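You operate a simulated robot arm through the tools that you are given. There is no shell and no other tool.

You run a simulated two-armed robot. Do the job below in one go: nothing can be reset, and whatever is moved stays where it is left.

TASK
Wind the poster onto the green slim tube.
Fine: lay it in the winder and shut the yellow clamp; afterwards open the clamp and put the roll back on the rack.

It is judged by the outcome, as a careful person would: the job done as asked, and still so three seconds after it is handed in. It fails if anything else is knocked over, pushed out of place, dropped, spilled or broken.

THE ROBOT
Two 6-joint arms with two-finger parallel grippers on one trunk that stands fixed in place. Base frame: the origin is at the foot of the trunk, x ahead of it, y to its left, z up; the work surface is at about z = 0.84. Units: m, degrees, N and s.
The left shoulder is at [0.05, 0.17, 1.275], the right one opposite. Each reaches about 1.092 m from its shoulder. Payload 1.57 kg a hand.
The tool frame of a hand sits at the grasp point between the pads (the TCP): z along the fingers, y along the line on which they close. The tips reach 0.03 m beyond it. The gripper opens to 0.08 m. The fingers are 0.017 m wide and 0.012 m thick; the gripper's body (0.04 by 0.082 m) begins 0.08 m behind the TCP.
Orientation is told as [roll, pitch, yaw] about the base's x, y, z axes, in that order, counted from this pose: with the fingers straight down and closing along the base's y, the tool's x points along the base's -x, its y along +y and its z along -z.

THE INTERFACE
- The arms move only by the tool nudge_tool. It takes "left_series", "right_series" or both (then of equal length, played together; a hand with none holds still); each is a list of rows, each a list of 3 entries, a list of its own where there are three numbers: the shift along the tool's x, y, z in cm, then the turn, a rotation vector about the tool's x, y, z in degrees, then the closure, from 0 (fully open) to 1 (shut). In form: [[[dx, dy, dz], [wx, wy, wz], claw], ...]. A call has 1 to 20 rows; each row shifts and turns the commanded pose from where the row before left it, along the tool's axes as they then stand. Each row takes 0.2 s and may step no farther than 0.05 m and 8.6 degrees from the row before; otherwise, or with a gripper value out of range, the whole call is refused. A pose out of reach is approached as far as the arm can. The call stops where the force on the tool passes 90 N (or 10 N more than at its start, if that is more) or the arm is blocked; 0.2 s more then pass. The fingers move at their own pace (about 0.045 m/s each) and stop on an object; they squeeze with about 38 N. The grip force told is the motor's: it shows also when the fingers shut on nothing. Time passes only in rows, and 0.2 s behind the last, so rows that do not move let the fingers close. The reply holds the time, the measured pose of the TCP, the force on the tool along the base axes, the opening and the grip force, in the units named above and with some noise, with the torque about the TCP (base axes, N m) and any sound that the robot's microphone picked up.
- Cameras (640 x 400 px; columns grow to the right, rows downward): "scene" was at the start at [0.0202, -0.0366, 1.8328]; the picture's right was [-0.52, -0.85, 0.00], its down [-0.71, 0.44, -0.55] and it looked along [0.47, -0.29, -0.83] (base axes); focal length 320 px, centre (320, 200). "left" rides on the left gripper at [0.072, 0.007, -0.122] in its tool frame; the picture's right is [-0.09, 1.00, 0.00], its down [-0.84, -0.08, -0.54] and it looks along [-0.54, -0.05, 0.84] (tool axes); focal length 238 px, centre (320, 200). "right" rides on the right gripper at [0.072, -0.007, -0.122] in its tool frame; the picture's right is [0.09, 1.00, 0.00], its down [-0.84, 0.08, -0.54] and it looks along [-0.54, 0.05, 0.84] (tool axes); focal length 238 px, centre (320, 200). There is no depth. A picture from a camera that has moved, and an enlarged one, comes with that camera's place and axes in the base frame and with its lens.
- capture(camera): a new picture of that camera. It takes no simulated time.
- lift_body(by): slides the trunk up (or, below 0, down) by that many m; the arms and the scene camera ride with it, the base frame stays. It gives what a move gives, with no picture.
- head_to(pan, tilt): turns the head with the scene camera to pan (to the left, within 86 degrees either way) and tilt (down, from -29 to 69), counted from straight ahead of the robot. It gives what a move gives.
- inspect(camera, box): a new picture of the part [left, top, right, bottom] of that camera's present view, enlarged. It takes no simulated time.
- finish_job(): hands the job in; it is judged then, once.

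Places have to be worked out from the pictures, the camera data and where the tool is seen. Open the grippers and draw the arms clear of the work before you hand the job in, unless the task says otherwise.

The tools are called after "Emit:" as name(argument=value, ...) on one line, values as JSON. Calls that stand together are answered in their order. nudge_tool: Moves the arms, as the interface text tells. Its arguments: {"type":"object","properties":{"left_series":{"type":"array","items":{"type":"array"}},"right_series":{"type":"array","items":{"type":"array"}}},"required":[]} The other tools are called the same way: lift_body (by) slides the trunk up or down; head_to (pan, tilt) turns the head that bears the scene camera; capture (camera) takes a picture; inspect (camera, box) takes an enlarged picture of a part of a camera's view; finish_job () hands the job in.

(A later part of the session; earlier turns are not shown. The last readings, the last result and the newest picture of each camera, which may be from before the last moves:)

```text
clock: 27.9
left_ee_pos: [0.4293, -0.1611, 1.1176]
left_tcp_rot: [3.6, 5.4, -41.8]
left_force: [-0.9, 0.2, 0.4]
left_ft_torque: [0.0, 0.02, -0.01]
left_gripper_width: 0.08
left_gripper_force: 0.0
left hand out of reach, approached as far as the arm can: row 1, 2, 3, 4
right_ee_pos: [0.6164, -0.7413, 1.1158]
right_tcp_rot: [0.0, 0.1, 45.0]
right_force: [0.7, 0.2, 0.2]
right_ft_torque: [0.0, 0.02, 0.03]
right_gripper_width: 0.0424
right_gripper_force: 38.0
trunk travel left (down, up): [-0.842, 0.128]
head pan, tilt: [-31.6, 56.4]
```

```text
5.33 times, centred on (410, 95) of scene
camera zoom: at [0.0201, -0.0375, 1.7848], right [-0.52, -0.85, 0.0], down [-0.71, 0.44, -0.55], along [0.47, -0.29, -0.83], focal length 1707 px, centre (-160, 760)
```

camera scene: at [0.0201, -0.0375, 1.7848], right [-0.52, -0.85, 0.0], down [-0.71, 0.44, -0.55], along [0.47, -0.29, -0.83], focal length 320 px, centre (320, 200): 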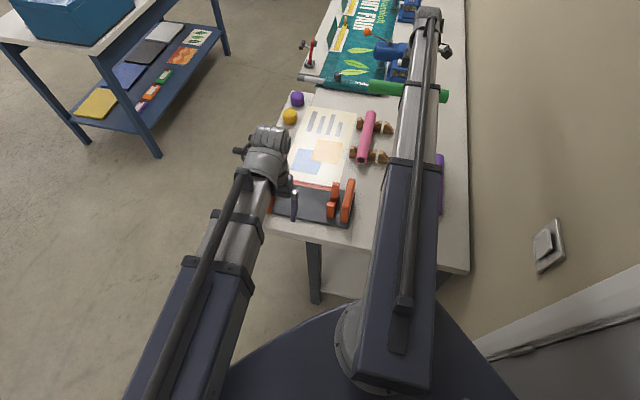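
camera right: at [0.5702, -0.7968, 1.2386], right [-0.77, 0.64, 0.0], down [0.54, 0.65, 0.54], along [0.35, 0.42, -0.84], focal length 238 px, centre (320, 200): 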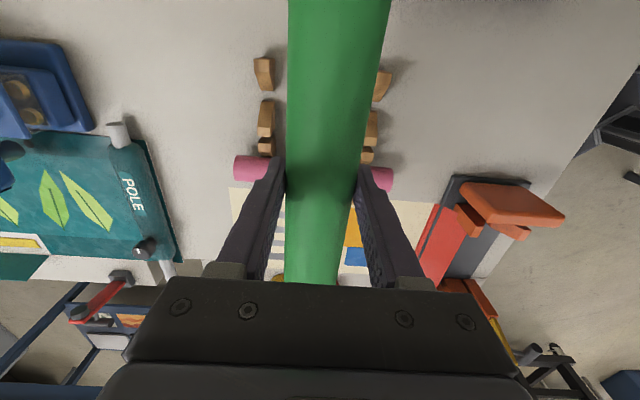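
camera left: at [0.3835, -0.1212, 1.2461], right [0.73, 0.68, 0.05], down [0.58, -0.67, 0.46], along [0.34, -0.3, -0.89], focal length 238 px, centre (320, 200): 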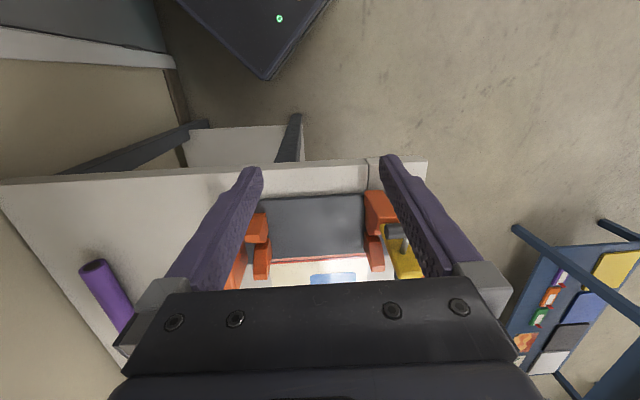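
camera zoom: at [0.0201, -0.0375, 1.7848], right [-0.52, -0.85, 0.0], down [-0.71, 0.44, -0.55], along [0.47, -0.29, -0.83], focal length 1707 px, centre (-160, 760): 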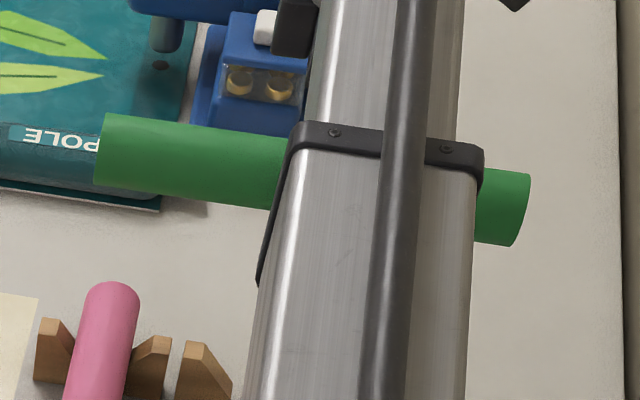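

The tube's middle is within 1 mm of the grasp point and sits ~6 mm below the TCP. I'll retract the left hand, then carry the tube over the V line at (0.583,-0.317).

Emit:
nudge_tool(left_series=[[[2, 4, 0], [0, 0, 0], 0], [[2, 4, 0], [0, 0, 0], 0], [[2, 4, 0], [0, 0, 0], 0], [[2, 4, 0], [0, 0, 0], 0]])

Emit:
nudge_tool(right_series=[[[-3.06, 3.59, 0], [0, 0, 0], 1], [[-3.06, 3.59, 0], [0, 0, 0], 1], [[-3.06, 3.59, 0], [0, 0, 0], 1], [[-3.06, 3.59, 0], [0, 0, 0], 1], [[-3.06, 3.59, 0], [0, 0, 0], 1], [[-3.06, 3.59, 0], [0, 0, 0], 1], [[-3.06, 3.59, 0], [0, 0, 0], 1], [[-3.06, 3.59, 0], [0, 0, 0], 1], [[-3.06, 3.59, 0], [0, 0, 0], 1]])

```text
clock: 28.9
left_ee_pos: [0.4775, 0.0131, 1.1172]
left_tcp_rot: [3.5, 5.3, -41.8]
left_force: [-0.1, -0.4, -0.8]
left_ft_torque: [0.01, 0.01, 0.03]
left_gripper_width: 0.0801
left_gripper_force: 0.1
left hand out of reach, approached as far as the arm can: row 2, 3, 4
right_ee_pos: [0.6156, -0.7421, 1.1157]
right_tcp_rot: [0.0, 0.0, 44.9]
right_force: [-0.5, 0.7, -0.9]
right_ft_torque: [0.03, -0.01, 0.03]
right_gripper_width: 0.0425
right_gripper_force: 37.7
trunk travel left (down, up): [-0.842, 0.128]
head pan, tilt: [-31.6, 56.4]
```

```text
clock: 30.9
left_ee_pos: [0.4786, 0.0125, 1.1179]
left_tcp_rot: [3.6, 5.3, -41.8]
left_force: [-0.4, -0.2, -0.5]
left_ft_torque: [0.0, 0.0, -0.02]
left_gripper_width: 0.0801
left_gripper_force: 0.0
right_ee_pos: [0.5799, -0.318, 1.1173]
right_tcp_rot: [0.0, 0.0, 45.1]
right_force: [0.1, -0.9, -1.3]
right_ft_torque: [0.0, 0.02, 0.0]
right_gripper_width: 0.0426
right_gripper_force: 37.9
right hand out of reach, approached as far as the arm can: row 8
trunk travel left (down, up): [-0.842, 0.128]
head pan, tilt: [-31.6, 56.4]
```

Small correction, then lower the trunk 0.11 m and look.

Emit:
nudge_tool(right_series=[[[-0.25, -0.15, 0], [0, 0, 0], 1]])

Emit:
lift_body(by=-0.11)

Emit:
capture(camera="right")

Emit:
capture(camera="left")

Emit:
capture(camera="scene")

```text
clock: 31.3
left_ee_pos: [0.4782, 0.0109, 1.1167]
left_tcp_rot: [3.5, 5.3, -41.7]
left_force: [-0.2, 0.0, -0.6]
left_ft_torque: [0.0, -0.01, 0.03]
left_gripper_width: 0.08
left_gripper_force: 0.1
right_ee_pos: [0.5834, -0.3171, 1.1166]
right_tcp_rot: [0.1, 0.0, 45.1]
right_force: [-0.5, 0.2, -1.2]
right_ft_torque: [-0.04, 0.0, -0.04]
right_gripper_width: 0.0424
right_gripper_force: 37.7
trunk travel left (down, up): [-0.842, 0.128]
head pan, tilt: [-31.6, 56.4]
```

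```text
clock: 32.8
left_ee_pos: [0.4777, 0.0115, 1.0081]
left_tcp_rot: [3.4, 5.2, -41.8]
left_force: [-0.3, -0.6, -0.9]
left_ft_torque: [0.01, 0.02, 0.02]
left_gripper_width: 0.0798
left_gripper_force: 0.1
right_ee_pos: [0.5841, -0.3177, 1.0071]
right_tcp_rot: [0.0, 0.0, 45.0]
right_force: [-0.8, -0.2, -1.1]
right_ft_torque: [0.0, -0.02, 0.02]
right_gripper_width: 0.0425
right_gripper_force: 38.1
trunk travel left (down, up): [-0.732, 0.238]
head pan, tilt: [-31.6, 56.4]
```

```text
taken
camera right: at [0.5377, -0.373, 1.1291], right [-0.77, 0.64, 0.0], down [0.54, 0.65, 0.54], along [0.35, 0.42, -0.84], focal length 238 px, centre (320, 200)
```

right: 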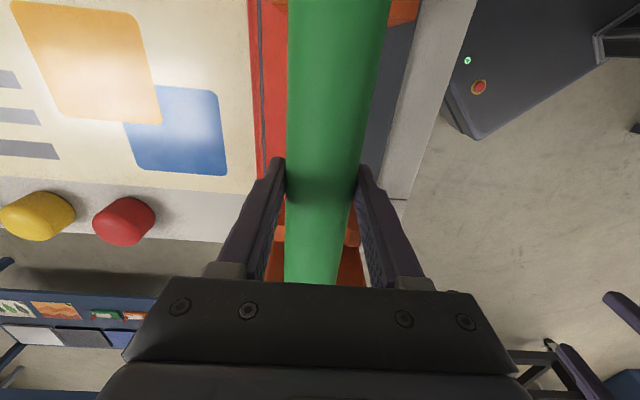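

```text
taken
camera left: at [0.4317, 0.0506, 1.1362], right [0.74, 0.68, 0.05], down [0.58, -0.67, 0.46], along [0.34, -0.31, -0.89], focal length 238 px, centre (320, 200)
```

left: 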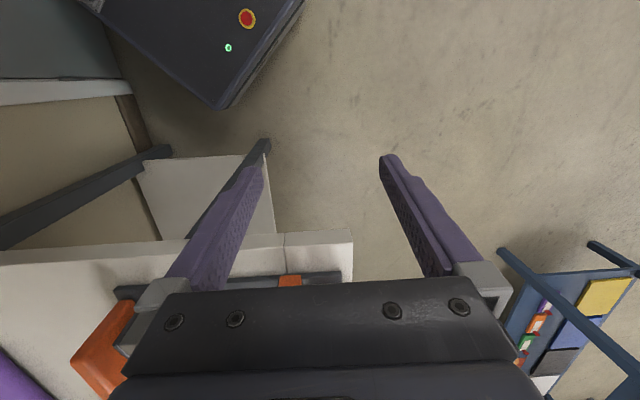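

```text
taken
camera scene: at [0.0202, -0.0365, 1.6748], right [-0.52, -0.85, 0.0], down [-0.71, 0.44, -0.55], along [0.47, -0.29, -0.83], focal length 320 px, centre (320, 200)
```

scene: 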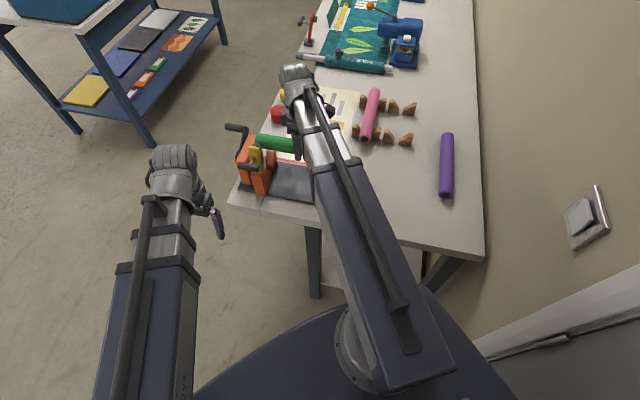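

Aligned so far. Lowering 5.5 cm more and zooming on the crank-end V in the scene view.

Emit:
lift_body(by=-0.055)

Emit:
inspect(camera="scene", box=[215, 85, 335, 205])

Emit:
capture(camera="right")

```text
clock: 33.7
left_ee_pos: [0.4769, 0.0118, 0.9533]
left_tcp_rot: [3.5, 5.3, -41.8]
left_force: [-0.2, -0.1, 0.2]
left_ft_torque: [0.01, -0.03, -0.02]
left_gripper_width: 0.0799
left_gripper_force: 0.1
right_ee_pos: [0.5826, -0.3165, 0.9517]
right_tcp_rot: [0.1, 0.0, 45.0]
right_force: [0.7, -0.1, -1.0]
right_ft_torque: [0.0, 0.02, -0.05]
right_gripper_width: 0.0424
right_gripper_force: 38.2
trunk travel left (down, up): [-0.677, 0.293]
head pan, tilt: [-31.6, 56.4]
```

```text
3.33 times, centred on (275, 145) of scene
camera zoom: at [0.0202, -0.0365, 1.6198], right [-0.52, -0.85, 0.0], down [-0.71, 0.44, -0.55], along [0.47, -0.29, -0.83], focal length 1067 px, centre (470, 383)
```

zoom: 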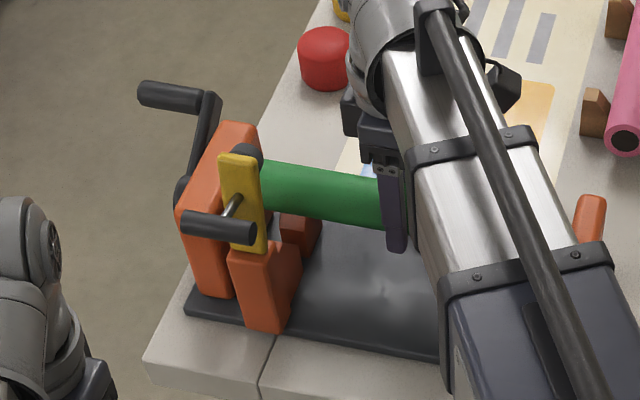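

```text
taken
camera right: at [0.5377, -0.3729, 1.0741], right [-0.77, 0.64, 0.0], down [0.54, 0.65, 0.54], along [0.35, 0.42, -0.84], focal length 238 px, centre (320, 200)
```

right: 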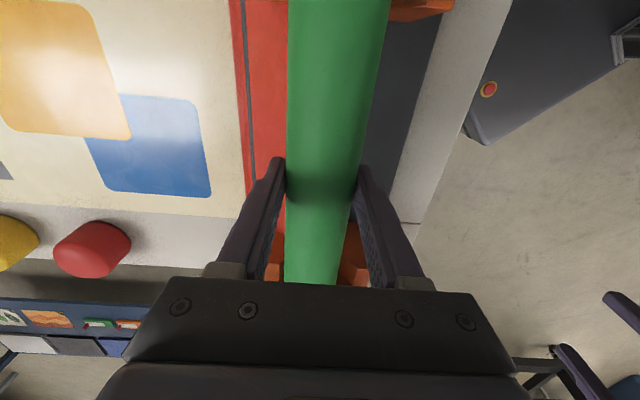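

The tube is centred between the orange jaws with no contact yet. Lower 2 cm more and check forces.

Emit:
lift_body(by=-0.02)

Emit:
lift_body(by=-0.005)

Emit:
inspect(camera="scene", box=[215, 85, 335, 205])

```text
clock: 34.4
left_ee_pos: [0.4776, 0.0107, 0.9339]
left_tcp_rot: [3.5, 5.3, -41.7]
left_force: [0.7, -0.9, 0.3]
left_ft_torque: [0.02, 0.0, 0.02]
left_gripper_width: 0.0801
left_gripper_force: 0.1
right_ee_pos: [0.584, -0.3178, 0.9318]
right_tcp_rot: [0.1, 0.0, 45.0]
right_force: [-0.9, -0.5, 0.2]
right_ft_torque: [0.05, -0.07, 0.01]
right_gripper_width: 0.0424
right_gripper_force: 38.0
trunk travel left (down, up): [-0.657, 0.313]
head pan, tilt: [-31.6, 56.4]
```

```text
clock: 34.9
left_ee_pos: [0.4755, 0.0129, 0.9286]
left_tcp_rot: [3.5, 5.2, -41.8]
left_force: [-0.8, 0.3, -0.1]
left_ft_torque: [0.0, -0.01, -0.02]
left_gripper_width: 0.08
left_gripper_force: 0.1
right_ee_pos: [0.5815, -0.3171, 0.9275]
right_tcp_rot: [0.2, 0.1, 45.0]
right_force: [-8.2, 8.0, 8.4]
right_ft_torque: [-0.07, 0.16, -0.02]
right_gripper_width: 0.0424
right_gripper_force: 38.1
trunk travel left (down, up): [-0.652, 0.318]
head pan, tilt: [-31.6, 56.4]
```

```text
3.33 times, centred on (275, 145) of scene
camera zoom: at [0.0185, -0.0352, 1.595], right [-0.52, -0.85, 0.0], down [-0.71, 0.44, -0.55], along [0.47, -0.29, -0.83], focal length 1067 px, centre (470, 383)
```

zoom: 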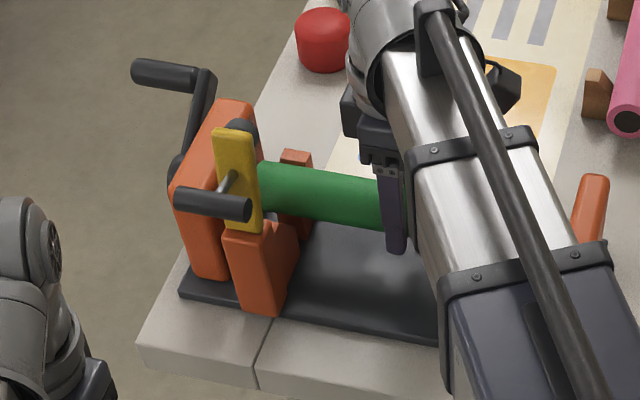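

Contact on the far slope (force toward −f). I'll shift the tube 3 mm toward −f and check again.

Emit:
nudge_tool(right_series=[[[0, 0.3, 0], [0, 0, 0], 1], [[0, 0, 0], [0, 0, 0], 1]])

Emit:
lift_body(by=-0.004)

```text
clock: 35.5
left_ee_pos: [0.4769, 0.0123, 0.9293]
left_tcp_rot: [3.6, 5.2, -41.8]
left_force: [0.4, -0.7, -0.3]
left_ft_torque: [-0.01, -0.01, 0.01]
left_gripper_width: 0.0799
left_gripper_force: 0.2
right_ee_pos: [0.582, -0.3159, 0.9264]
right_tcp_rot: [-0.1, 0.0, 45.0]
right_force: [-5.4, 3.4, 8.1]
right_ft_torque: [0.09, -0.13, -0.05]
right_gripper_width: 0.0424
right_gripper_force: 37.9
trunk travel left (down, up): [-0.652, 0.318]
head pan, tilt: [-31.6, 56.4]
```

```text
clock: 36.0
left_ee_pos: [0.4768, 0.0116, 0.9236]
left_tcp_rot: [3.5, 5.2, -41.8]
left_force: [0.0, -1.2, 0.3]
left_ft_torque: [-0.01, -0.01, -0.03]
left_gripper_width: 0.08
left_gripper_force: 0.0
right_ee_pos: [0.5804, -0.3153, 0.924]
right_tcp_rot: [0.1, 0.0, 45.0]
right_force: [-10.4, 9.7, 12.5]
right_ft_torque: [0.06, 0.01, -0.22]
right_gripper_width: 0.0426
right_gripper_force: 37.8
trunk travel left (down, up): [-0.648, 0.322]
head pan, tilt: [-31.6, 56.4]
```

Still a push toward −f; shift another 4 mm and lower a little.

Emit:
nudge_tool(right_series=[[[0, 0.4, 0], [0, 0, 0], 1], [[0, 0, 0], [0, 0, 0], 1]])

Emit:
lift_body(by=-0.003)

```text
clock: 36.6
left_ee_pos: [0.477, 0.0123, 0.9236]
left_tcp_rot: [3.5, 5.2, -41.9]
left_force: [0.6, 1.2, -0.8]
left_ft_torque: [0.01, 0.01, -0.02]
left_gripper_width: 0.0801
left_gripper_force: 0.2
right_ee_pos: [0.5788, -0.3132, 0.9219]
right_tcp_rot: [0.0, 0.0, 45.1]
right_force: [-2.6, 1.9, 4.7]
right_ft_torque: [-0.02, -0.13, 0.05]
right_gripper_width: 0.0422
right_gripper_force: 38.0
trunk travel left (down, up): [-0.648, 0.322]
head pan, tilt: [-31.6, 56.4]
```

```text
clock: 37.2
left_ee_pos: [0.4771, 0.0118, 0.9215]
left_tcp_rot: [3.5, 5.2, -41.7]
left_force: [0.1, -0.3, -0.5]
left_ft_torque: [-0.01, -0.05, 0.02]
left_gripper_width: 0.0802
left_gripper_force: 0.0
right_ee_pos: [0.5785, -0.3144, 0.9208]
right_tcp_rot: [-0.1, 0.0, 45.0]
right_force: [-2.3, 2.9, 20.3]
right_ft_torque: [-0.06, 0.02, 0.07]
right_gripper_width: 0.0426
right_gripper_force: 37.9
trunk travel left (down, up): [-0.645, 0.325]
head pan, tilt: [-31.6, 56.4]
```

Now mostly vertical force: the tube is seated in both Vs. I'll relieve the push slightly by raising 2 mm-equivalent and release the grip.

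Emit:
lift_body(by=0.003)

Emit:
nudge_tool(right_series=[[[0, 0, 0], [0, 0, 0], 0.3], [[0, 0, 0], [0, 0, 0], 0], [[0, 0, 0], [0, 0, 0], 0], [[0, 0, 0], [0, 0, 0], 0]])

Emit:
capture(camera="right")

Emit:
inspect(camera="scene", box=[215, 85, 335, 205])

```text
clock: 37.7
left_ee_pos: [0.4786, 0.0118, 0.9234]
left_tcp_rot: [3.5, 5.2, -41.9]
left_force: [0.8, -0.5, 0.1]
left_ft_torque: [0.0, 0.04, -0.02]
left_gripper_width: 0.0802
left_gripper_force: 0.0
right_ee_pos: [0.5794, -0.3142, 0.9238]
right_tcp_rot: [-0.2, -0.1, 45.0]
right_force: [-1.2, 1.5, 0.8]
right_ft_torque: [0.04, -0.05, 0.17]
right_gripper_width: 0.0426
right_gripper_force: 38.4
trunk travel left (down, up): [-0.648, 0.322]
head pan, tilt: [-31.6, 56.4]
```

```text
clock: 38.7
left_ee_pos: [0.4786, 0.0115, 0.9242]
left_tcp_rot: [3.5, 5.3, -41.8]
left_force: [0.0, 0.9, 0.0]
left_ft_torque: [0.01, -0.02, -0.02]
left_gripper_width: 0.0801
left_gripper_force: 0.1
right_ee_pos: [0.5795, -0.3125, 0.9226]
right_tcp_rot: [0.0, -0.1, 45.0]
right_force: [0.4, -0.5, 0.6]
right_ft_torque: [0.01, 0.01, 0.0]
right_gripper_width: 0.0799
right_gripper_force: 0.1
trunk travel left (down, up): [-0.648, 0.322]
head pan, tilt: [-31.6, 56.4]
```

```text
taken
camera right: at [0.533, -0.3684, 1.045], right [-0.77, 0.64, 0.0], down [0.54, 0.65, 0.54], along [0.35, 0.42, -0.84], focal length 238 px, centre (320, 200)
```

right: 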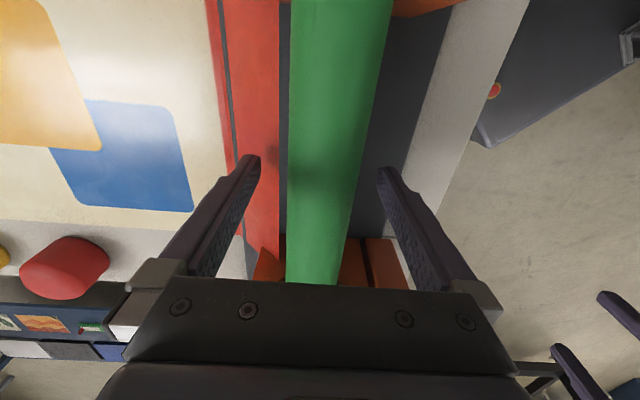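

```text
3.33 times, centred on (275, 145) of scene
camera zoom: at [0.0203, -0.0365, 1.5908], right [-0.52, -0.85, 0.0], down [-0.71, 0.44, -0.55], along [0.47, -0.29, -0.83], focal length 1067 px, centre (470, 383)
```

zoom: 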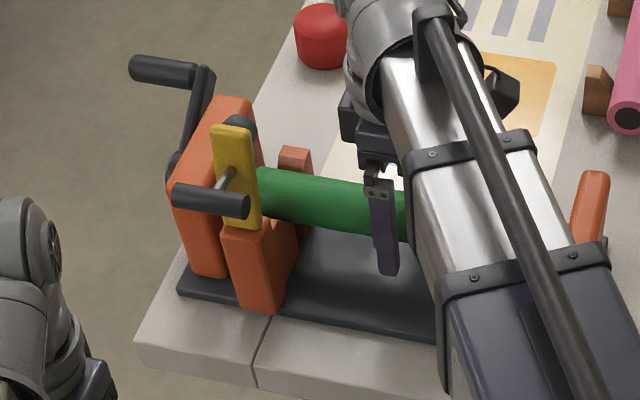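

The tube lies in both Vs with the hand open. I'll raise the trunk, move the right hand off to the right side, and look at the winder.

Emit:
lift_body(by=0.2)

Emit:
nudge_tool(right_series=[[[3.0, -3.6, 0], [0, 0, 0], 0], [[3.0, -3.6, 0], [0, 0, 0], 0], [[3.0, -3.6, 0], [0, 0, 0], 0], [[3.0, -3.6, 0], [0, 0, 0], 0], [[3.0, -3.6, 0], [0, 0, 0], 0], [[3.0, -3.6, 0], [0, 0, 0], 0]])

Emit:
capture(camera="scene")

Emit:
inspect(camera="scene", box=[215, 120, 375, 240])

```text
clock: 40.9
left_ee_pos: [0.4774, 0.0113, 1.1238]
left_tcp_rot: [3.5, 5.3, -41.7]
left_force: [0.3, -0.2, 0.3]
left_ft_torque: [0.01, -0.02, 0.04]
left_gripper_width: 0.0801
left_gripper_force: 0.0
right_ee_pos: [0.579, -0.3136, 1.1223]
right_tcp_rot: [-0.1, -0.1, 45.1]
right_force: [0.3, -0.2, 0.1]
right_ft_torque: [-0.02, 0.0, 0.03]
right_gripper_width: 0.0799
right_gripper_force: 0.0
trunk travel left (down, up): [-0.848, 0.122]
head pan, tilt: [-31.6, 56.4]
```

```text
clock: 42.3
left_ee_pos: [0.477, 0.0106, 1.1229]
left_tcp_rot: [3.5, 5.3, -41.8]
left_force: [-0.7, -0.6, 0.0]
left_ft_torque: [0.03, 0.0, 0.0]
left_gripper_width: 0.0801
left_gripper_force: 0.0
right_ee_pos: [0.6064, -0.5943, 1.1208]
right_tcp_rot: [0.0, 0.0, 45.0]
right_force: [-0.2, -0.1, 0.1]
right_ft_torque: [0.03, 0.03, 0.01]
right_gripper_width: 0.08
right_gripper_force: 0.1
trunk travel left (down, up): [-0.848, 0.122]
head pan, tilt: [-31.6, 56.4]
```

```text
taken
camera scene: at [0.0205, -0.0376, 1.7908], right [-0.52, -0.85, 0.0], down [-0.71, 0.44, -0.55], along [0.47, -0.29, -0.83], focal length 320 px, centre (320, 200)
```

scene: 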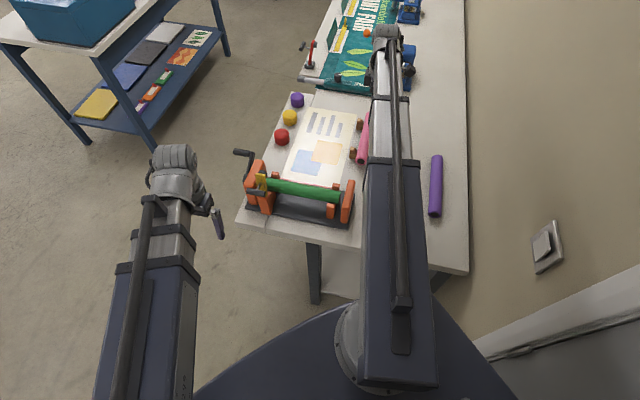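

```text
3.33 times, centred on (295, 180) of scene
camera zoom: at [0.0205, -0.0376, 1.7908], right [-0.52, -0.85, 0.0], down [-0.71, 0.44, -0.55], along [0.47, -0.29, -0.83], focal length 1067 px, centre (403, 267)
```

zoom: 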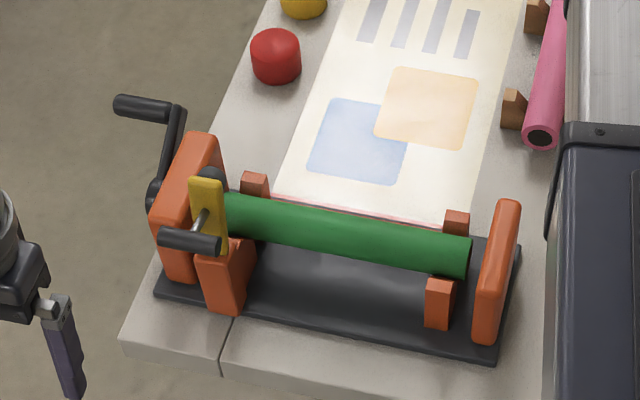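

The tube is properly seated. Now I level the left hand and move it so its camera views the crank and clamp from a second direction.

Emit:
nudge_tool(left_series=[[[0, 0, 0], [3.5, -5.3, 3.2], 0], [[-3.85, 1.75, 0], [0, 0, 0], 0], [[-3.85, 1.75, 0], [0, 0, 0], 0], [[-3.85, 1.75, 0], [0, 0, 0], 0], [[-3.85, 1.75, 0], [0, 0, 0], 0], [[-3.85, 1.75, 0], [0, 0, 0], 0], [[-3.85, 1.75, 0], [0, 0, 0], 0]])

Emit:
capture(camera="left")

Emit:
inspect(camera="scene", box=[225, 130, 305, 230])

```text
clock: 43.9
left_ee_pos: [0.7145, -0.0821, 1.1215]
left_tcp_rot: [-0.2, 0.1, -45.2]
left_force: [0.8, 0.6, -0.5]
left_ft_torque: [0.01, 0.01, -0.01]
left_gripper_width: 0.0801
left_gripper_force: 0.1
left hand out of reach, approached as far as the arm can: row 2
right_ee_pos: [0.6068, -0.5946, 1.1222]
right_tcp_rot: [0.1, 0.0, 45.0]
right_force: [0.3, 0.2, 0.0]
right_ft_torque: [0.0, 0.03, 0.0]
right_gripper_width: 0.0802
right_gripper_force: 0.1
trunk travel left (down, up): [-0.848, 0.122]
head pan, tilt: [-31.6, 56.4]
```

```text
taken
camera left: at [0.6679, -0.0263, 1.2442], right [0.77, 0.64, 0.0], down [0.54, -0.65, 0.54], along [0.34, -0.42, -0.84], focal length 238 px, centre (320, 200)
```

left: 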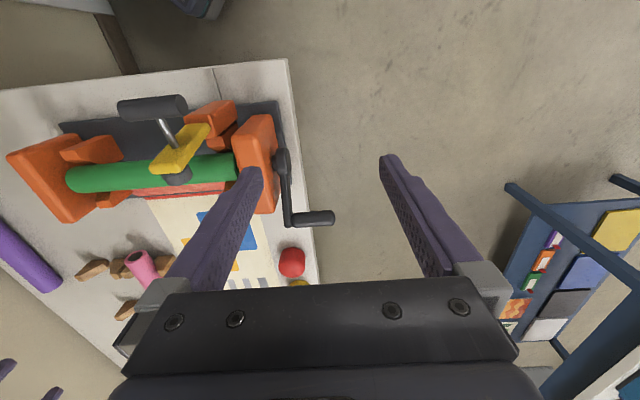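

```text
4.00 times, centred on (265, 180) of scene
camera zoom: at [0.0213, -0.037, 1.7908], right [-0.52, -0.85, 0.0], down [-0.71, 0.44, -0.55], along [0.47, -0.29, -0.83], focal length 1280 px, centre (540, 280)
```

zoom: 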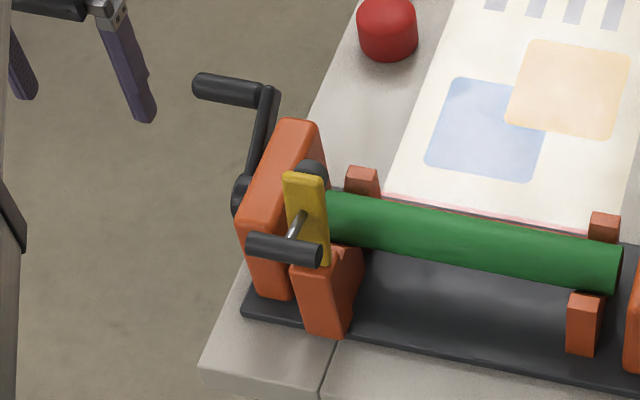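

Excellent view; zooming on the crank and clamp from the left camera.

Emit:
inspect(camera="left", box=[110, 80, 350, 230])

```text
2.67 times, centred on (230, 155) of left
camera zoom: at [0.6679, -0.0263, 1.2442], right [0.77, 0.64, 0.0], down [0.54, -0.65, 0.54], along [0.34, -0.42, -0.84], focal length 636 px, centre (560, 320)
```

zoom: 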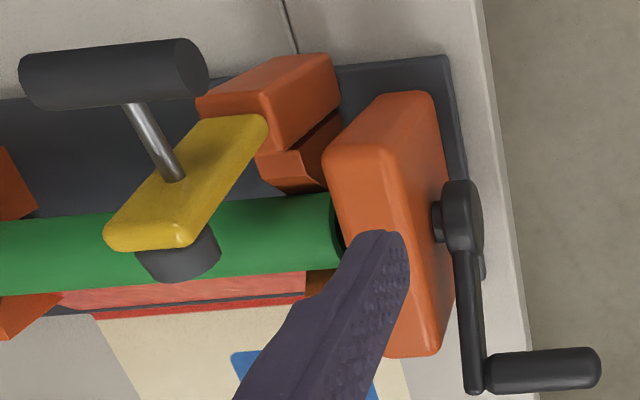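

Geometry from the two views: crank hub about (f .623, z .928), handle axis at f .708, z .959, spanning a .39–.45 (radius ≈ 0.09). T-bar at a .298, f .524, z 1.018, hinge near f .563, z .945. I'll bring the left hand, fingers shut, behind the T-bar.

Emit:
nudge_tool(left_series=[[[2.4, -3.73, 0], [0, 0, 0], 1], [[2.4, -3.73, 0], [0, 0, 0], 1], [[2.4, -3.73, 0], [0, 0, 0], 1], [[2.4, -3.73, 0], [0, 0, 0], 1], [[0, 0, 0], [0, 0, 0], 1]])

Emit:
lift_body(by=-0.107)

Emit:
capture(camera="left")

Emit:
inspect(camera="scene", box=[215, 110, 315, 210])

```text
clock: 45.1
left_ee_pos: [0.5401, -0.1193, 1.1227]
left_tcp_rot: [-0.2, 0.2, -45.2]
left_force: [-0.4, 0.4, -0.3]
left_ft_torque: [0.02, 0.04, -0.02]
left_gripper_width: 0.0
left_gripper_force: 14.9
left hand out of reach, approached as far as the arm can: row 2
right_ee_pos: [0.6075, -0.5934, 1.1216]
right_tcp_rot: [0.1, 0.0, 45.0]
right_force: [0.3, -0.4, 0.3]
right_ft_torque: [-0.01, 0.0, 0.04]
right_gripper_width: 0.0801
right_gripper_force: 0.1
trunk travel left (down, up): [-0.848, 0.122]
head pan, tilt: [-31.6, 56.4]
```

```text
clock: 46.5
left_ee_pos: [0.54, -0.1188, 1.0149]
left_tcp_rot: [-0.1, 0.1, -45.2]
left_force: [-0.5, -0.1, 0.4]
left_ft_torque: [0.0, 0.01, -0.01]
left_gripper_width: 0.0002
left_gripper_force: 21.1
right_ee_pos: [0.6053, -0.595, 1.0158]
right_tcp_rot: [0.0, 0.0, 45.0]
right_force: [-0.4, 0.5, -0.1]
right_ft_torque: [-0.01, 0.01, -0.02]
right_gripper_width: 0.0799
right_gripper_force: 0.1
trunk travel left (down, up): [-0.741, 0.229]
head pan, tilt: [-31.6, 56.4]
```

```text
taken
camera left: at [0.4945, -0.0631, 1.1377], right [0.77, 0.64, 0.0], down [0.54, -0.65, 0.54], along [0.34, -0.42, -0.84], focal length 238 px, centre (320, 200)
```

left: 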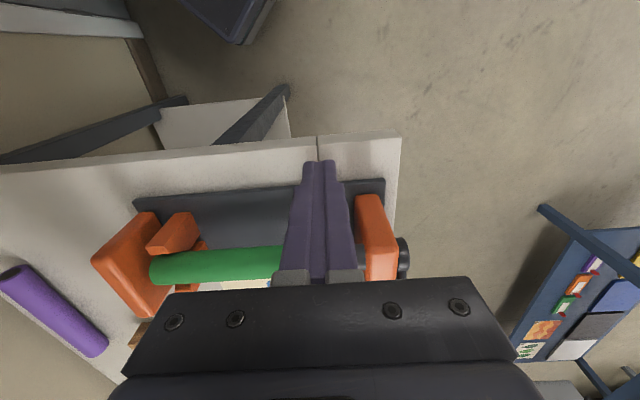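

```text
4.00 times, centred on (265, 160) of scene
camera zoom: at [0.0201, -0.0365, 1.6838], right [-0.52, -0.85, 0.0], down [-0.71, 0.44, -0.55], along [0.47, -0.29, -0.83], focal length 1280 px, centre (540, 360)
```

zoom: 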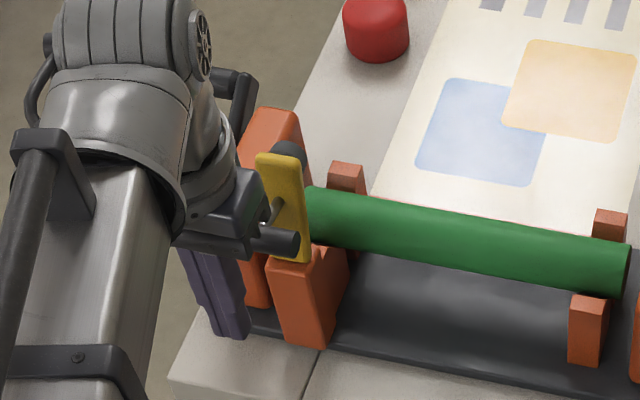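

The closed fingertips are just behind the T-bar at the right height. Pushing toward +f in small steps.

Emit:
nudge_tool(left_series=[[[-1.5, 0, 0], [0, 0, 0], 1], [[-1.5, 0, 0], [0, 0, 0], 1], [[-1.5, 0, 0], [0, 0, 0], 1], [[-1.2, 0, 0], [0, 0, 0], 1], [[-1.2, 0, 0], [0, 0, 0], 1]])

Emit:
inspect(camera="scene", box=[215, 110, 315, 210])

```text
clock: 47.6
left_ee_pos: [0.5887, -0.1657, 1.0146]
left_tcp_rot: [-0.2, -0.1, -45.1]
left_force: [0.4, -0.2, -0.2]
left_ft_torque: [0.0, -0.01, -0.06]
left_gripper_width: 0.0
left_gripper_force: 21.5
right_ee_pos: [0.6059, -0.5936, 1.0155]
right_tcp_rot: [0.0, 0.0, 45.0]
right_force: [0.9, 0.4, -0.2]
right_ft_torque: [0.0, 0.02, 0.0]
right_gripper_width: 0.0798
right_gripper_force: 0.1
trunk travel left (down, up): [-0.741, 0.229]
head pan, tilt: [-31.6, 56.4]
```

```text
4.00 times, centred on (265, 160) of scene
camera zoom: at [0.02, -0.0365, 1.6837], right [-0.52, -0.85, 0.0], down [-0.71, 0.44, -0.55], along [0.47, -0.29, -0.83], focal length 1280 px, centre (540, 360)
```

zoom: 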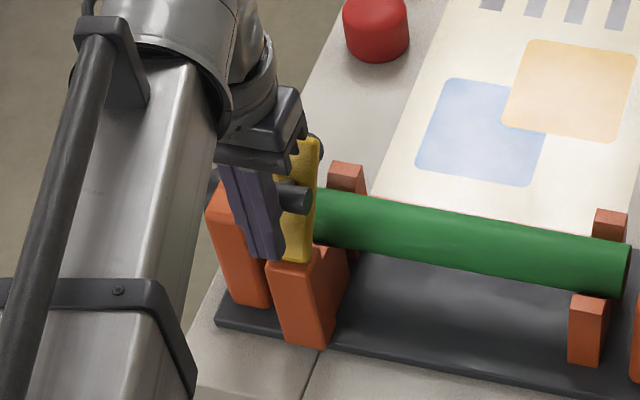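

The clamp is swinging forward freely. Continue pushing 6 cm more.

Emit:
nudge_tool(left_series=[[[-1.2, 0, 0], [0, 0, 0], 1], [[-1.2, 0, 0], [0, 0, 0], 1], [[-1.2, 0, 0], [0, 0, 0], 1], [[-1.2, 0, 0], [0, 0, 0], 1], [[-1.2, 0, 0], [0, 0, 0], 1]])

Emit:
inspect(camera="scene", box=[215, 110, 315, 210])

```text
clock: 48.9
left_ee_pos: [0.6305, -0.2077, 1.0153]
left_tcp_rot: [-0.2, 0.3, -45.1]
left_force: [-6.5, 6.2, -3.0]
left_ft_torque: [0.08, 0.12, 0.03]
left_gripper_width: 0.0001
left_gripper_force: 21.6
right_ee_pos: [0.6041, -0.5924, 1.0159]
right_tcp_rot: [0.0, 0.1, 45.0]
right_force: [-0.8, -0.1, 0.0]
right_ft_torque: [0.02, -0.02, -0.03]
right_gripper_width: 0.0801
right_gripper_force: 0.0
trunk travel left (down, up): [-0.741, 0.229]
head pan, tilt: [-31.6, 56.4]
```

```text
4.00 times, centred on (265, 160) of scene
camera zoom: at [0.0192, -0.0355, 1.6838], right [-0.52, -0.85, 0.0], down [-0.71, 0.44, -0.55], along [0.47, -0.29, -0.83], focal length 1280 px, centre (540, 360)
```

zoom: 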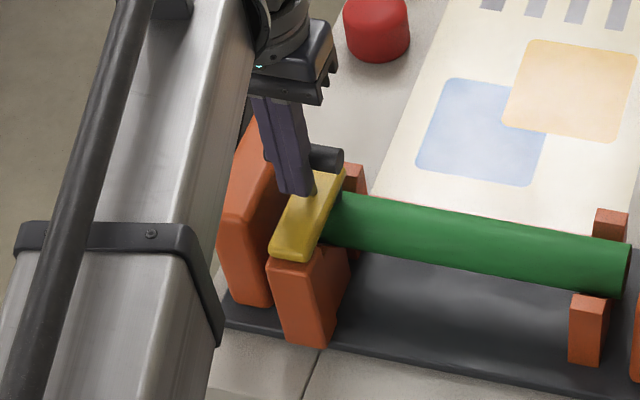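

The clamp plate is nearly down and resistance (9 N) begins. Push a bit further in 5 mm steps.

Emit:
nudge_tool(left_series=[[[-0.5, 0, 0], [0, 0, 0], 1], [[-0.5, 0, 0], [0, 0, 0], 1], [[-0.5, 0, 0], [0, 0, 0], 1]])

Emit:
inspect(camera="scene", box=[215, 110, 315, 210])

```text
clock: 49.7
left_ee_pos: [0.6314, -0.2085, 1.018]
left_tcp_rot: [-0.3, 2.6, -45.0]
left_force: [-22.1, 28.0, -0.1]
left_ft_torque: [0.62, 0.08, 0.04]
left_gripper_width: 0.0
left_gripper_force: 21.5
right_ee_pos: [0.6062, -0.5959, 1.0166]
right_tcp_rot: [-0.1, 0.1, 44.9]
right_force: [0.1, 0.2, 0.3]
right_ft_torque: [0.05, 0.01, -0.02]
right_gripper_width: 0.0798
right_gripper_force: 0.0
trunk travel left (down, up): [-0.741, 0.229]
head pan, tilt: [-31.6, 56.4]
stopped in row 3 (left hand): the force on the tool passed its limit at 92 N (the readings are from after the stop); the commanded pose is now the measured one
```

```text
4.00 times, centred on (265, 160) of scene
camera zoom: at [0.0188, -0.0357, 1.6847], right [-0.52, -0.85, 0.0], down [-0.71, 0.44, -0.55], along [0.47, -0.29, -0.83], focal length 1280 px, centre (540, 360)
```

zoom: 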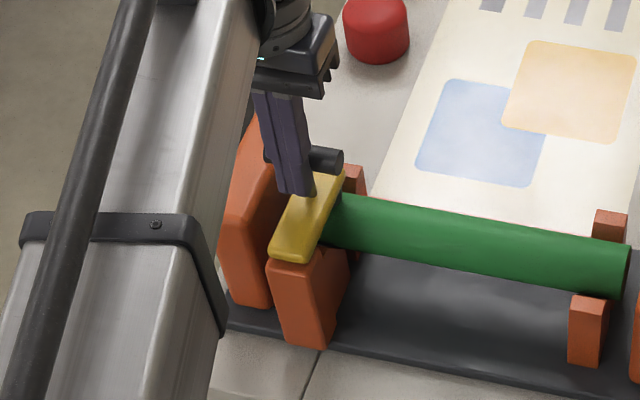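

It hit a hard stop: the clamp is down on the tube. Backing off and checking that it stays shut.

Emit:
nudge_tool(left_series=[[[1.0, 0, 0], [0, -2.6, 0], 1], [[2.0, 0, 0], [0, 0, 0], 1], [[2.5, 0, 0], [0, 0, 0], 1], [[2.5, 0, 0], [0, 0, 0], 1], [[2.5, 0, 0], [0, 0, 0], 1]])

Emit:
inspect(camera="scene", box=[215, 110, 315, 210])

Emit:
capture(camera="left")

```text
clock: 50.9
left_ee_pos: [0.5601, -0.1377, 1.016]
left_tcp_rot: [-0.4, -0.5, -45.1]
left_force: [0.1, -0.5, 0.1]
left_ft_torque: [-0.03, -0.01, -0.02]
left_gripper_width: 0.0
left_gripper_force: 21.2
right_ee_pos: [0.6057, -0.5947, 1.016]
right_tcp_rot: [0.0, 0.0, 45.0]
right_force: [0.3, -0.2, -0.1]
right_ft_torque: [0.05, -0.01, -0.01]
right_gripper_width: 0.0799
right_gripper_force: 0.1
trunk travel left (down, up): [-0.741, 0.229]
head pan, tilt: [-31.6, 56.4]
```

```text
4.00 times, centred on (265, 160) of scene
camera zoom: at [0.0199, -0.0364, 1.6838], right [-0.52, -0.85, 0.0], down [-0.71, 0.44, -0.55], along [0.47, -0.29, -0.83], focal length 1280 px, centre (540, 360)
```

zoom: 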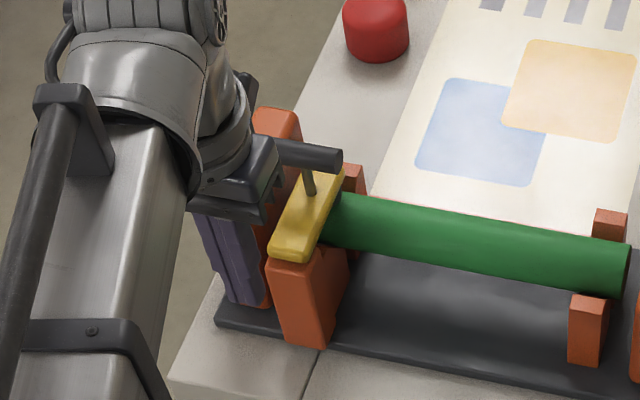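

```text
taken
camera left: at [0.5138, -0.0813, 1.1368], right [0.77, 0.64, 0.0], down [0.53, -0.64, 0.55], along [0.35, -0.43, -0.83], focal length 238 px, centre (320, 200)
```

left: 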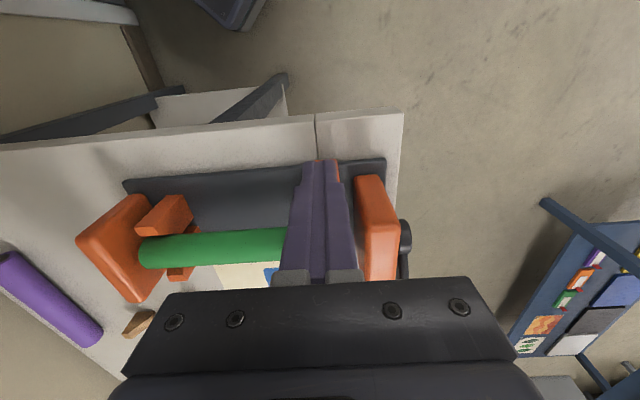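

The clamp is shut (T-handle upright over the tube). Next the crank: raise the trunk, turn the left hand to yaw −135 (fingers closing along f, camera outboard).

Emit:
lift_body(by=0.104)

Emit:
nudge_tool(left_series=[[[0, 2, 0], [0.4, -0.5, 8.2], 0], [[0, 0, 0], [0, 0, 8.2], 0], [[0, 0, 0], [0, 0, 8.2], 0], [[0, 0, 0], [0, 0, 8.2], 0], [[0, 0, 0], [0, 0, 8.2], 0], [[0, 0, 0], [0, 0, 8.2], 0], [[0, 0, 0], [0, 0, 8.2], 0], [[0, 0, 0], [0, 0, 8.2], 0], [[0, 0, 0], [0, 0, 8.2], 0], [[0, 0, 0], [0, 0, 8.2], 0], [[0, 0, 0], [0, 0, 7.9], 0]])

```text
clock: 52.3
left_ee_pos: [0.5618, -0.1382, 1.1197]
left_tcp_rot: [-0.3, -0.7, -45.1]
left_force: [0.2, -0.1, 0.8]
left_ft_torque: [0.01, -0.01, -0.02]
left_gripper_width: 0.0
left_gripper_force: 21.6
right_ee_pos: [0.6056, -0.5954, 1.1195]
right_tcp_rot: [-0.1, 0.0, 44.9]
right_force: [0.3, -0.6, -0.9]
right_ft_torque: [-0.02, -0.01, 0.01]
right_gripper_width: 0.0799
right_gripper_force: 0.3
trunk travel left (down, up): [-0.845, 0.125]
head pan, tilt: [-31.6, 56.4]
```

```text
clock: 54.7
left_ee_pos: [0.5753, -0.1239, 1.1193]
left_tcp_rot: [1.1, -0.8, -135.2]
left_force: [-0.4, 0.6, 0.5]
left_ft_torque: [-0.02, -0.03, 0.0]
left_gripper_width: 0.08
left_gripper_force: 0.1
right_ee_pos: [0.6055, -0.5946, 1.1194]
right_tcp_rot: [0.0, 0.1, 44.8]
right_force: [0.1, 0.1, 0.2]
right_ft_torque: [0.0, -0.02, -0.02]
right_gripper_width: 0.0798
right_gripper_force: 0.1
trunk travel left (down, up): [-0.845, 0.125]
head pan, tilt: [-31.6, 56.4]
```

Yaw −135 is reachable; now tool x is along a and tool y along f. Moving above the crank handle.

Emit:
nudge_tool(left_series=[[[2.3, 4.28, 0], [1.1, 0.8, 0], 0], [[2.3, 4.28, 0], [0, 0, 0], 0], [[2.3, 4.28, 0], [0, 0, 0], 0], [[2.3, 4.28, 0], [0, 0, 0], 0], [[2.3, 4.28, 0], [0, 0, 0], 0]])

Emit:
capture(camera="left")

Emit:
capture(camera="scene")

```text
clock: 55.9
left_ee_pos: [0.8118, -0.1924, 1.1184]
left_tcp_rot: [-0.1, 0.0, -135.1]
left_force: [-0.7, -0.8, 0.5]
left_ft_torque: [0.04, 0.05, 0.0]
left_gripper_width: 0.0802
left_gripper_force: 0.0
right_ee_pos: [0.6068, -0.5943, 1.1195]
right_tcp_rot: [0.1, 0.0, 44.9]
right_force: [1.1, -0.6, 0.7]
right_ft_torque: [-0.02, 0.03, 0.01]
right_gripper_width: 0.08
right_gripper_force: 0.1
trunk travel left (down, up): [-0.845, 0.125]
head pan, tilt: [-31.6, 56.4]
```

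```text
taken
camera left: at [0.8674, -0.1461, 1.2408], right [0.64, -0.77, 0.0], down [-0.65, -0.54, 0.54], along [-0.42, -0.35, -0.84], focal length 238 px, centre (320, 200)
```

left: 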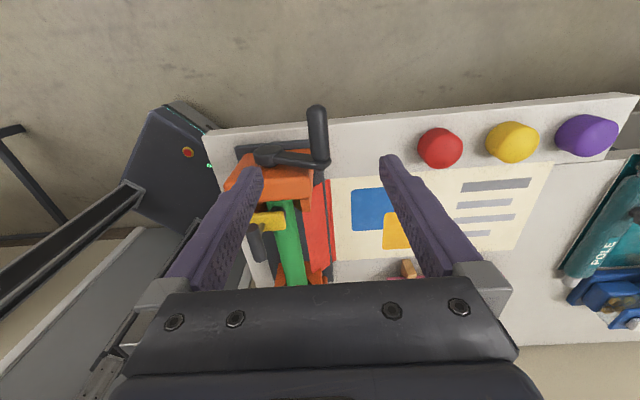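

```text
taken
camera scene: at [0.0216, -0.0369, 1.7877], right [-0.52, -0.85, 0.0], down [-0.71, 0.44, -0.55], along [0.47, -0.29, -0.83], focal length 320 px, centre (320, 200)
```

scene: 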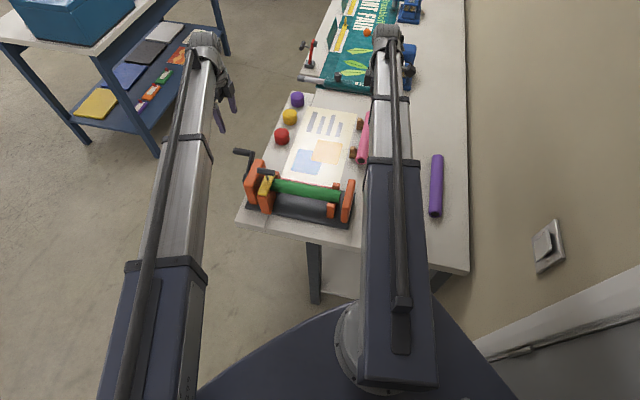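

Scene view of the winder is now clear. Before lowering the trunk for cranking, the right hand must not come down on the pink tube, so I'll shift it to the right and tilt it up ~68° so it stays high.

Emit:
nudge_tool(right_series=[[[4.4, -1, 0], [0, 0, 0], 0.5], [[4.4, -1, 0], [0, 0, 0], 1], [[0, 0, 0], [8.5, 0, 0], 1], [[0, 0, 0], [8.5, 0, 0], 1], [[0, 0, 0], [8.5, 0, 0], 1], [[0, 0, 0], [8.5, 0, 0], 1]])

Emit:
capture(camera="scene")

```text
clock: 57.3
left_ee_pos: [0.8095, -0.1908, 1.1192]
left_tcp_rot: [0.0, 0.0, -135.0]
left_force: [0.0, -0.8, 0.1]
left_ft_torque: [0.0, 0.0, 0.0]
left_gripper_width: 0.08
left_gripper_force: 0.1
right_ee_pos: [0.5585, -0.6719, 1.1578]
right_tcp_rot: [-34.0, -0.1, 44.8]
right_force: [0.3, 0.1, 0.0]
right_ft_torque: [0.02, -0.02, -0.03]
right_gripper_width: 0.0
right_gripper_force: 21.0
right hand out of reach, approached as far as the arm can: row 4, 5, 6
trunk travel left (down, up): [-0.845, 0.125]
head pan, tilt: [-31.6, 56.4]
```

```text
taken
camera scene: at [0.0199, -0.0364, 1.7878], right [-0.52, -0.85, 0.0], down [-0.71, 0.44, -0.55], along [0.47, -0.29, -0.83], focal length 320 px, centre (320, 200)
```

scene: 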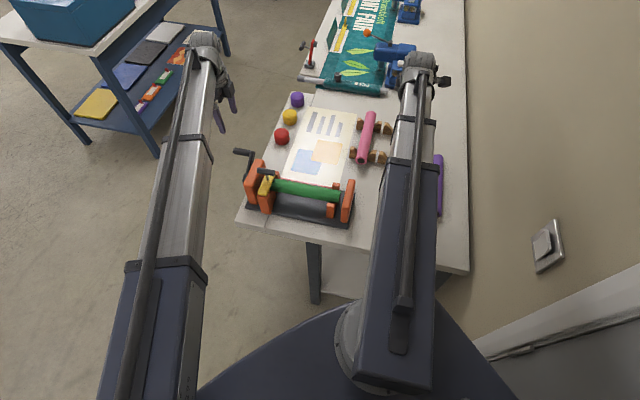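

Works as predicted. Tilt 34° more.

Emit:
nudge_tool(right_series=[[[0, 0, 0], [8.5, 0, 0], 1], [[0, 0, 0], [8.5, 0, 0], 1], [[0, 0, 0], [8.5, 0, 0], 1], [[0, 0, 0], [8.5, 0, 0], 1]], left_series=[[[-0.3, -0.2, 0], [0, 0, 0], 0], [[0, 0, 0], [0, 0, 0], 0], [[0, 0, 0], [0, 0, 0], 0], [[0, 0, 0], [0, 0, 0], 0]])

Emit:
lift_body(by=-0.1)

Emit:
capture(camera="scene")

Emit:
capture(camera="left")

```text
clock: 58.3
left_ee_pos: [0.805, -0.1916, 1.1196]
left_tcp_rot: [0.1, 0.0, -135.0]
left_force: [0.0, -0.1, 0.4]
left_ft_torque: [0.02, -0.02, 0.01]
left_gripper_width: 0.0799
left_gripper_force: 0.0
right_ee_pos: [0.5576, -0.6709, 1.2579]
right_tcp_rot: [-68.0, 0.0, 44.9]
right_force: [-0.7, 0.1, 0.0]
right_ft_torque: [-0.02, 0.04, 0.0]
right_gripper_width: 0.0001
right_gripper_force: 21.0
right hand out of reach, approached as far as the arm can: row 1, 2, 3, 4
trunk travel left (down, up): [-0.845, 0.125]
head pan, tilt: [-31.6, 56.4]
```

```text
clock: 59.6
left_ee_pos: [0.8058, -0.1922, 1.0197]
left_tcp_rot: [0.1, 0.0, -135.0]
left_force: [-0.7, 0.0, -0.1]
left_ft_torque: [0.03, -0.02, -0.01]
left_gripper_width: 0.0797
left_gripper_force: 0.1
right_ee_pos: [0.5572, -0.6718, 1.1571]
right_tcp_rot: [-67.9, -0.1, 44.9]
right_force: [0.5, -0.9, 0.7]
right_ft_torque: [0.01, -0.02, 0.01]
right_gripper_width: 0.0001
right_gripper_force: 21.2
trunk travel left (down, up): [-0.745, 0.225]
head pan, tilt: [-31.6, 56.4]
```

```text
taken
camera scene: at [0.0201, -0.0365, 1.6878], right [-0.52, -0.85, 0.0], down [-0.71, 0.44, -0.55], along [0.47, -0.29, -0.83], focal length 320 px, centre (320, 200)
```

scene: 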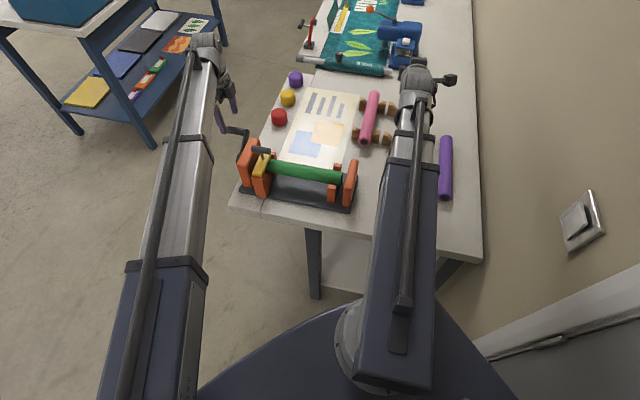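

```text
taken
camera left: at [0.8614, -0.1465, 1.1417], right [0.64, -0.77, 0.0], down [-0.65, -0.54, 0.54], along [-0.42, -0.35, -0.84], focal length 238 px, centre (320, 200)
```

left: 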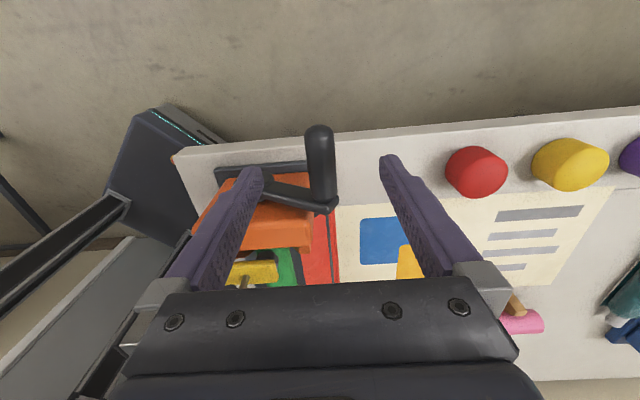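

The handle is centred between the open fingers (f≈.706, a .39–.445). Shift 4 mm inward and lower so the fingers straddle the handle.

Emit:
nudge_tool(left_series=[[[-0.4, 0, 0], [0, 0, 0], 0], [[0, 0, 0], [0, 0, 0], 0]])

Emit:
lift_body(by=-0.084)

Emit:
capture(camera="left")

Emit:
inspect(camera="scene", box=[180, 80, 360, 210])

```text
clock: 60.2
left_ee_pos: [0.8033, -0.1946, 1.0192]
left_tcp_rot: [0.0, 0.0, -135.0]
left_force: [0.6, 0.8, -0.9]
left_ft_torque: [0.02, 0.01, -0.02]
left_gripper_width: 0.0798
left_gripper_force: 0.0
right_ee_pos: [0.557, -0.6712, 1.1573]
right_tcp_rot: [-67.9, 0.1, 44.9]
right_force: [0.6, -0.3, 0.5]
right_ft_torque: [-0.03, 0.01, 0.03]
right_gripper_width: 0.0
right_gripper_force: 21.4
trunk travel left (down, up): [-0.745, 0.225]
head pan, tilt: [-31.6, 56.4]
```

```text
clock: 61.4
left_ee_pos: [0.8036, -0.1954, 0.9362]
left_tcp_rot: [0.0, 0.1, -135.0]
left_force: [0.4, 0.2, -0.7]
left_ft_torque: [0.02, 0.01, -0.05]
left_gripper_width: 0.0799
left_gripper_force: 0.0
right_ee_pos: [0.5592, -0.6723, 1.0726]
right_tcp_rot: [-67.9, 0.0, 44.8]
right_force: [-0.4, 0.5, -0.4]
right_ft_torque: [-0.03, 0.0, 0.0]
right_gripper_width: 0.0
right_gripper_force: 21.1
trunk travel left (down, up): [-0.661, 0.309]
head pan, tilt: [-31.6, 56.4]
```

```text
taken
camera left: at [0.858, -0.1496, 1.0577], right [0.64, -0.77, 0.0], down [-0.65, -0.54, 0.54], along [-0.42, -0.35, -0.84], focal length 238 px, centre (320, 200)
```

left: 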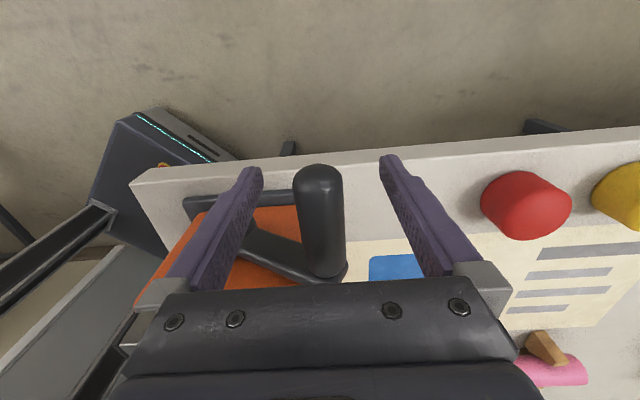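

```text
3.08 times, centred on (270, 145) of scene
camera zoom: at [0.0201, -0.0365, 1.6038], right [-0.52, -0.85, 0.0], down [-0.71, 0.44, -0.55], along [0.47, -0.29, -0.83], focal length 985 px, centre (474, 369)
```

zoom: 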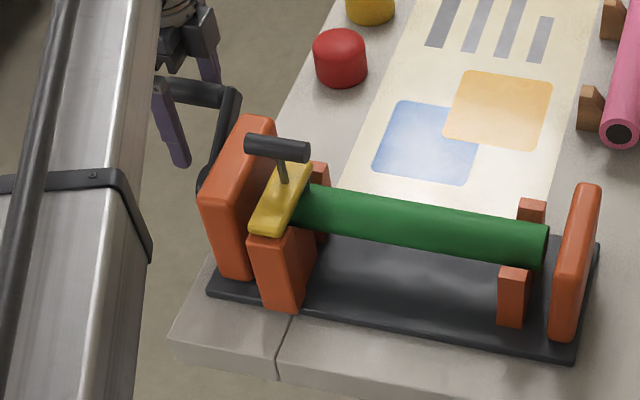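

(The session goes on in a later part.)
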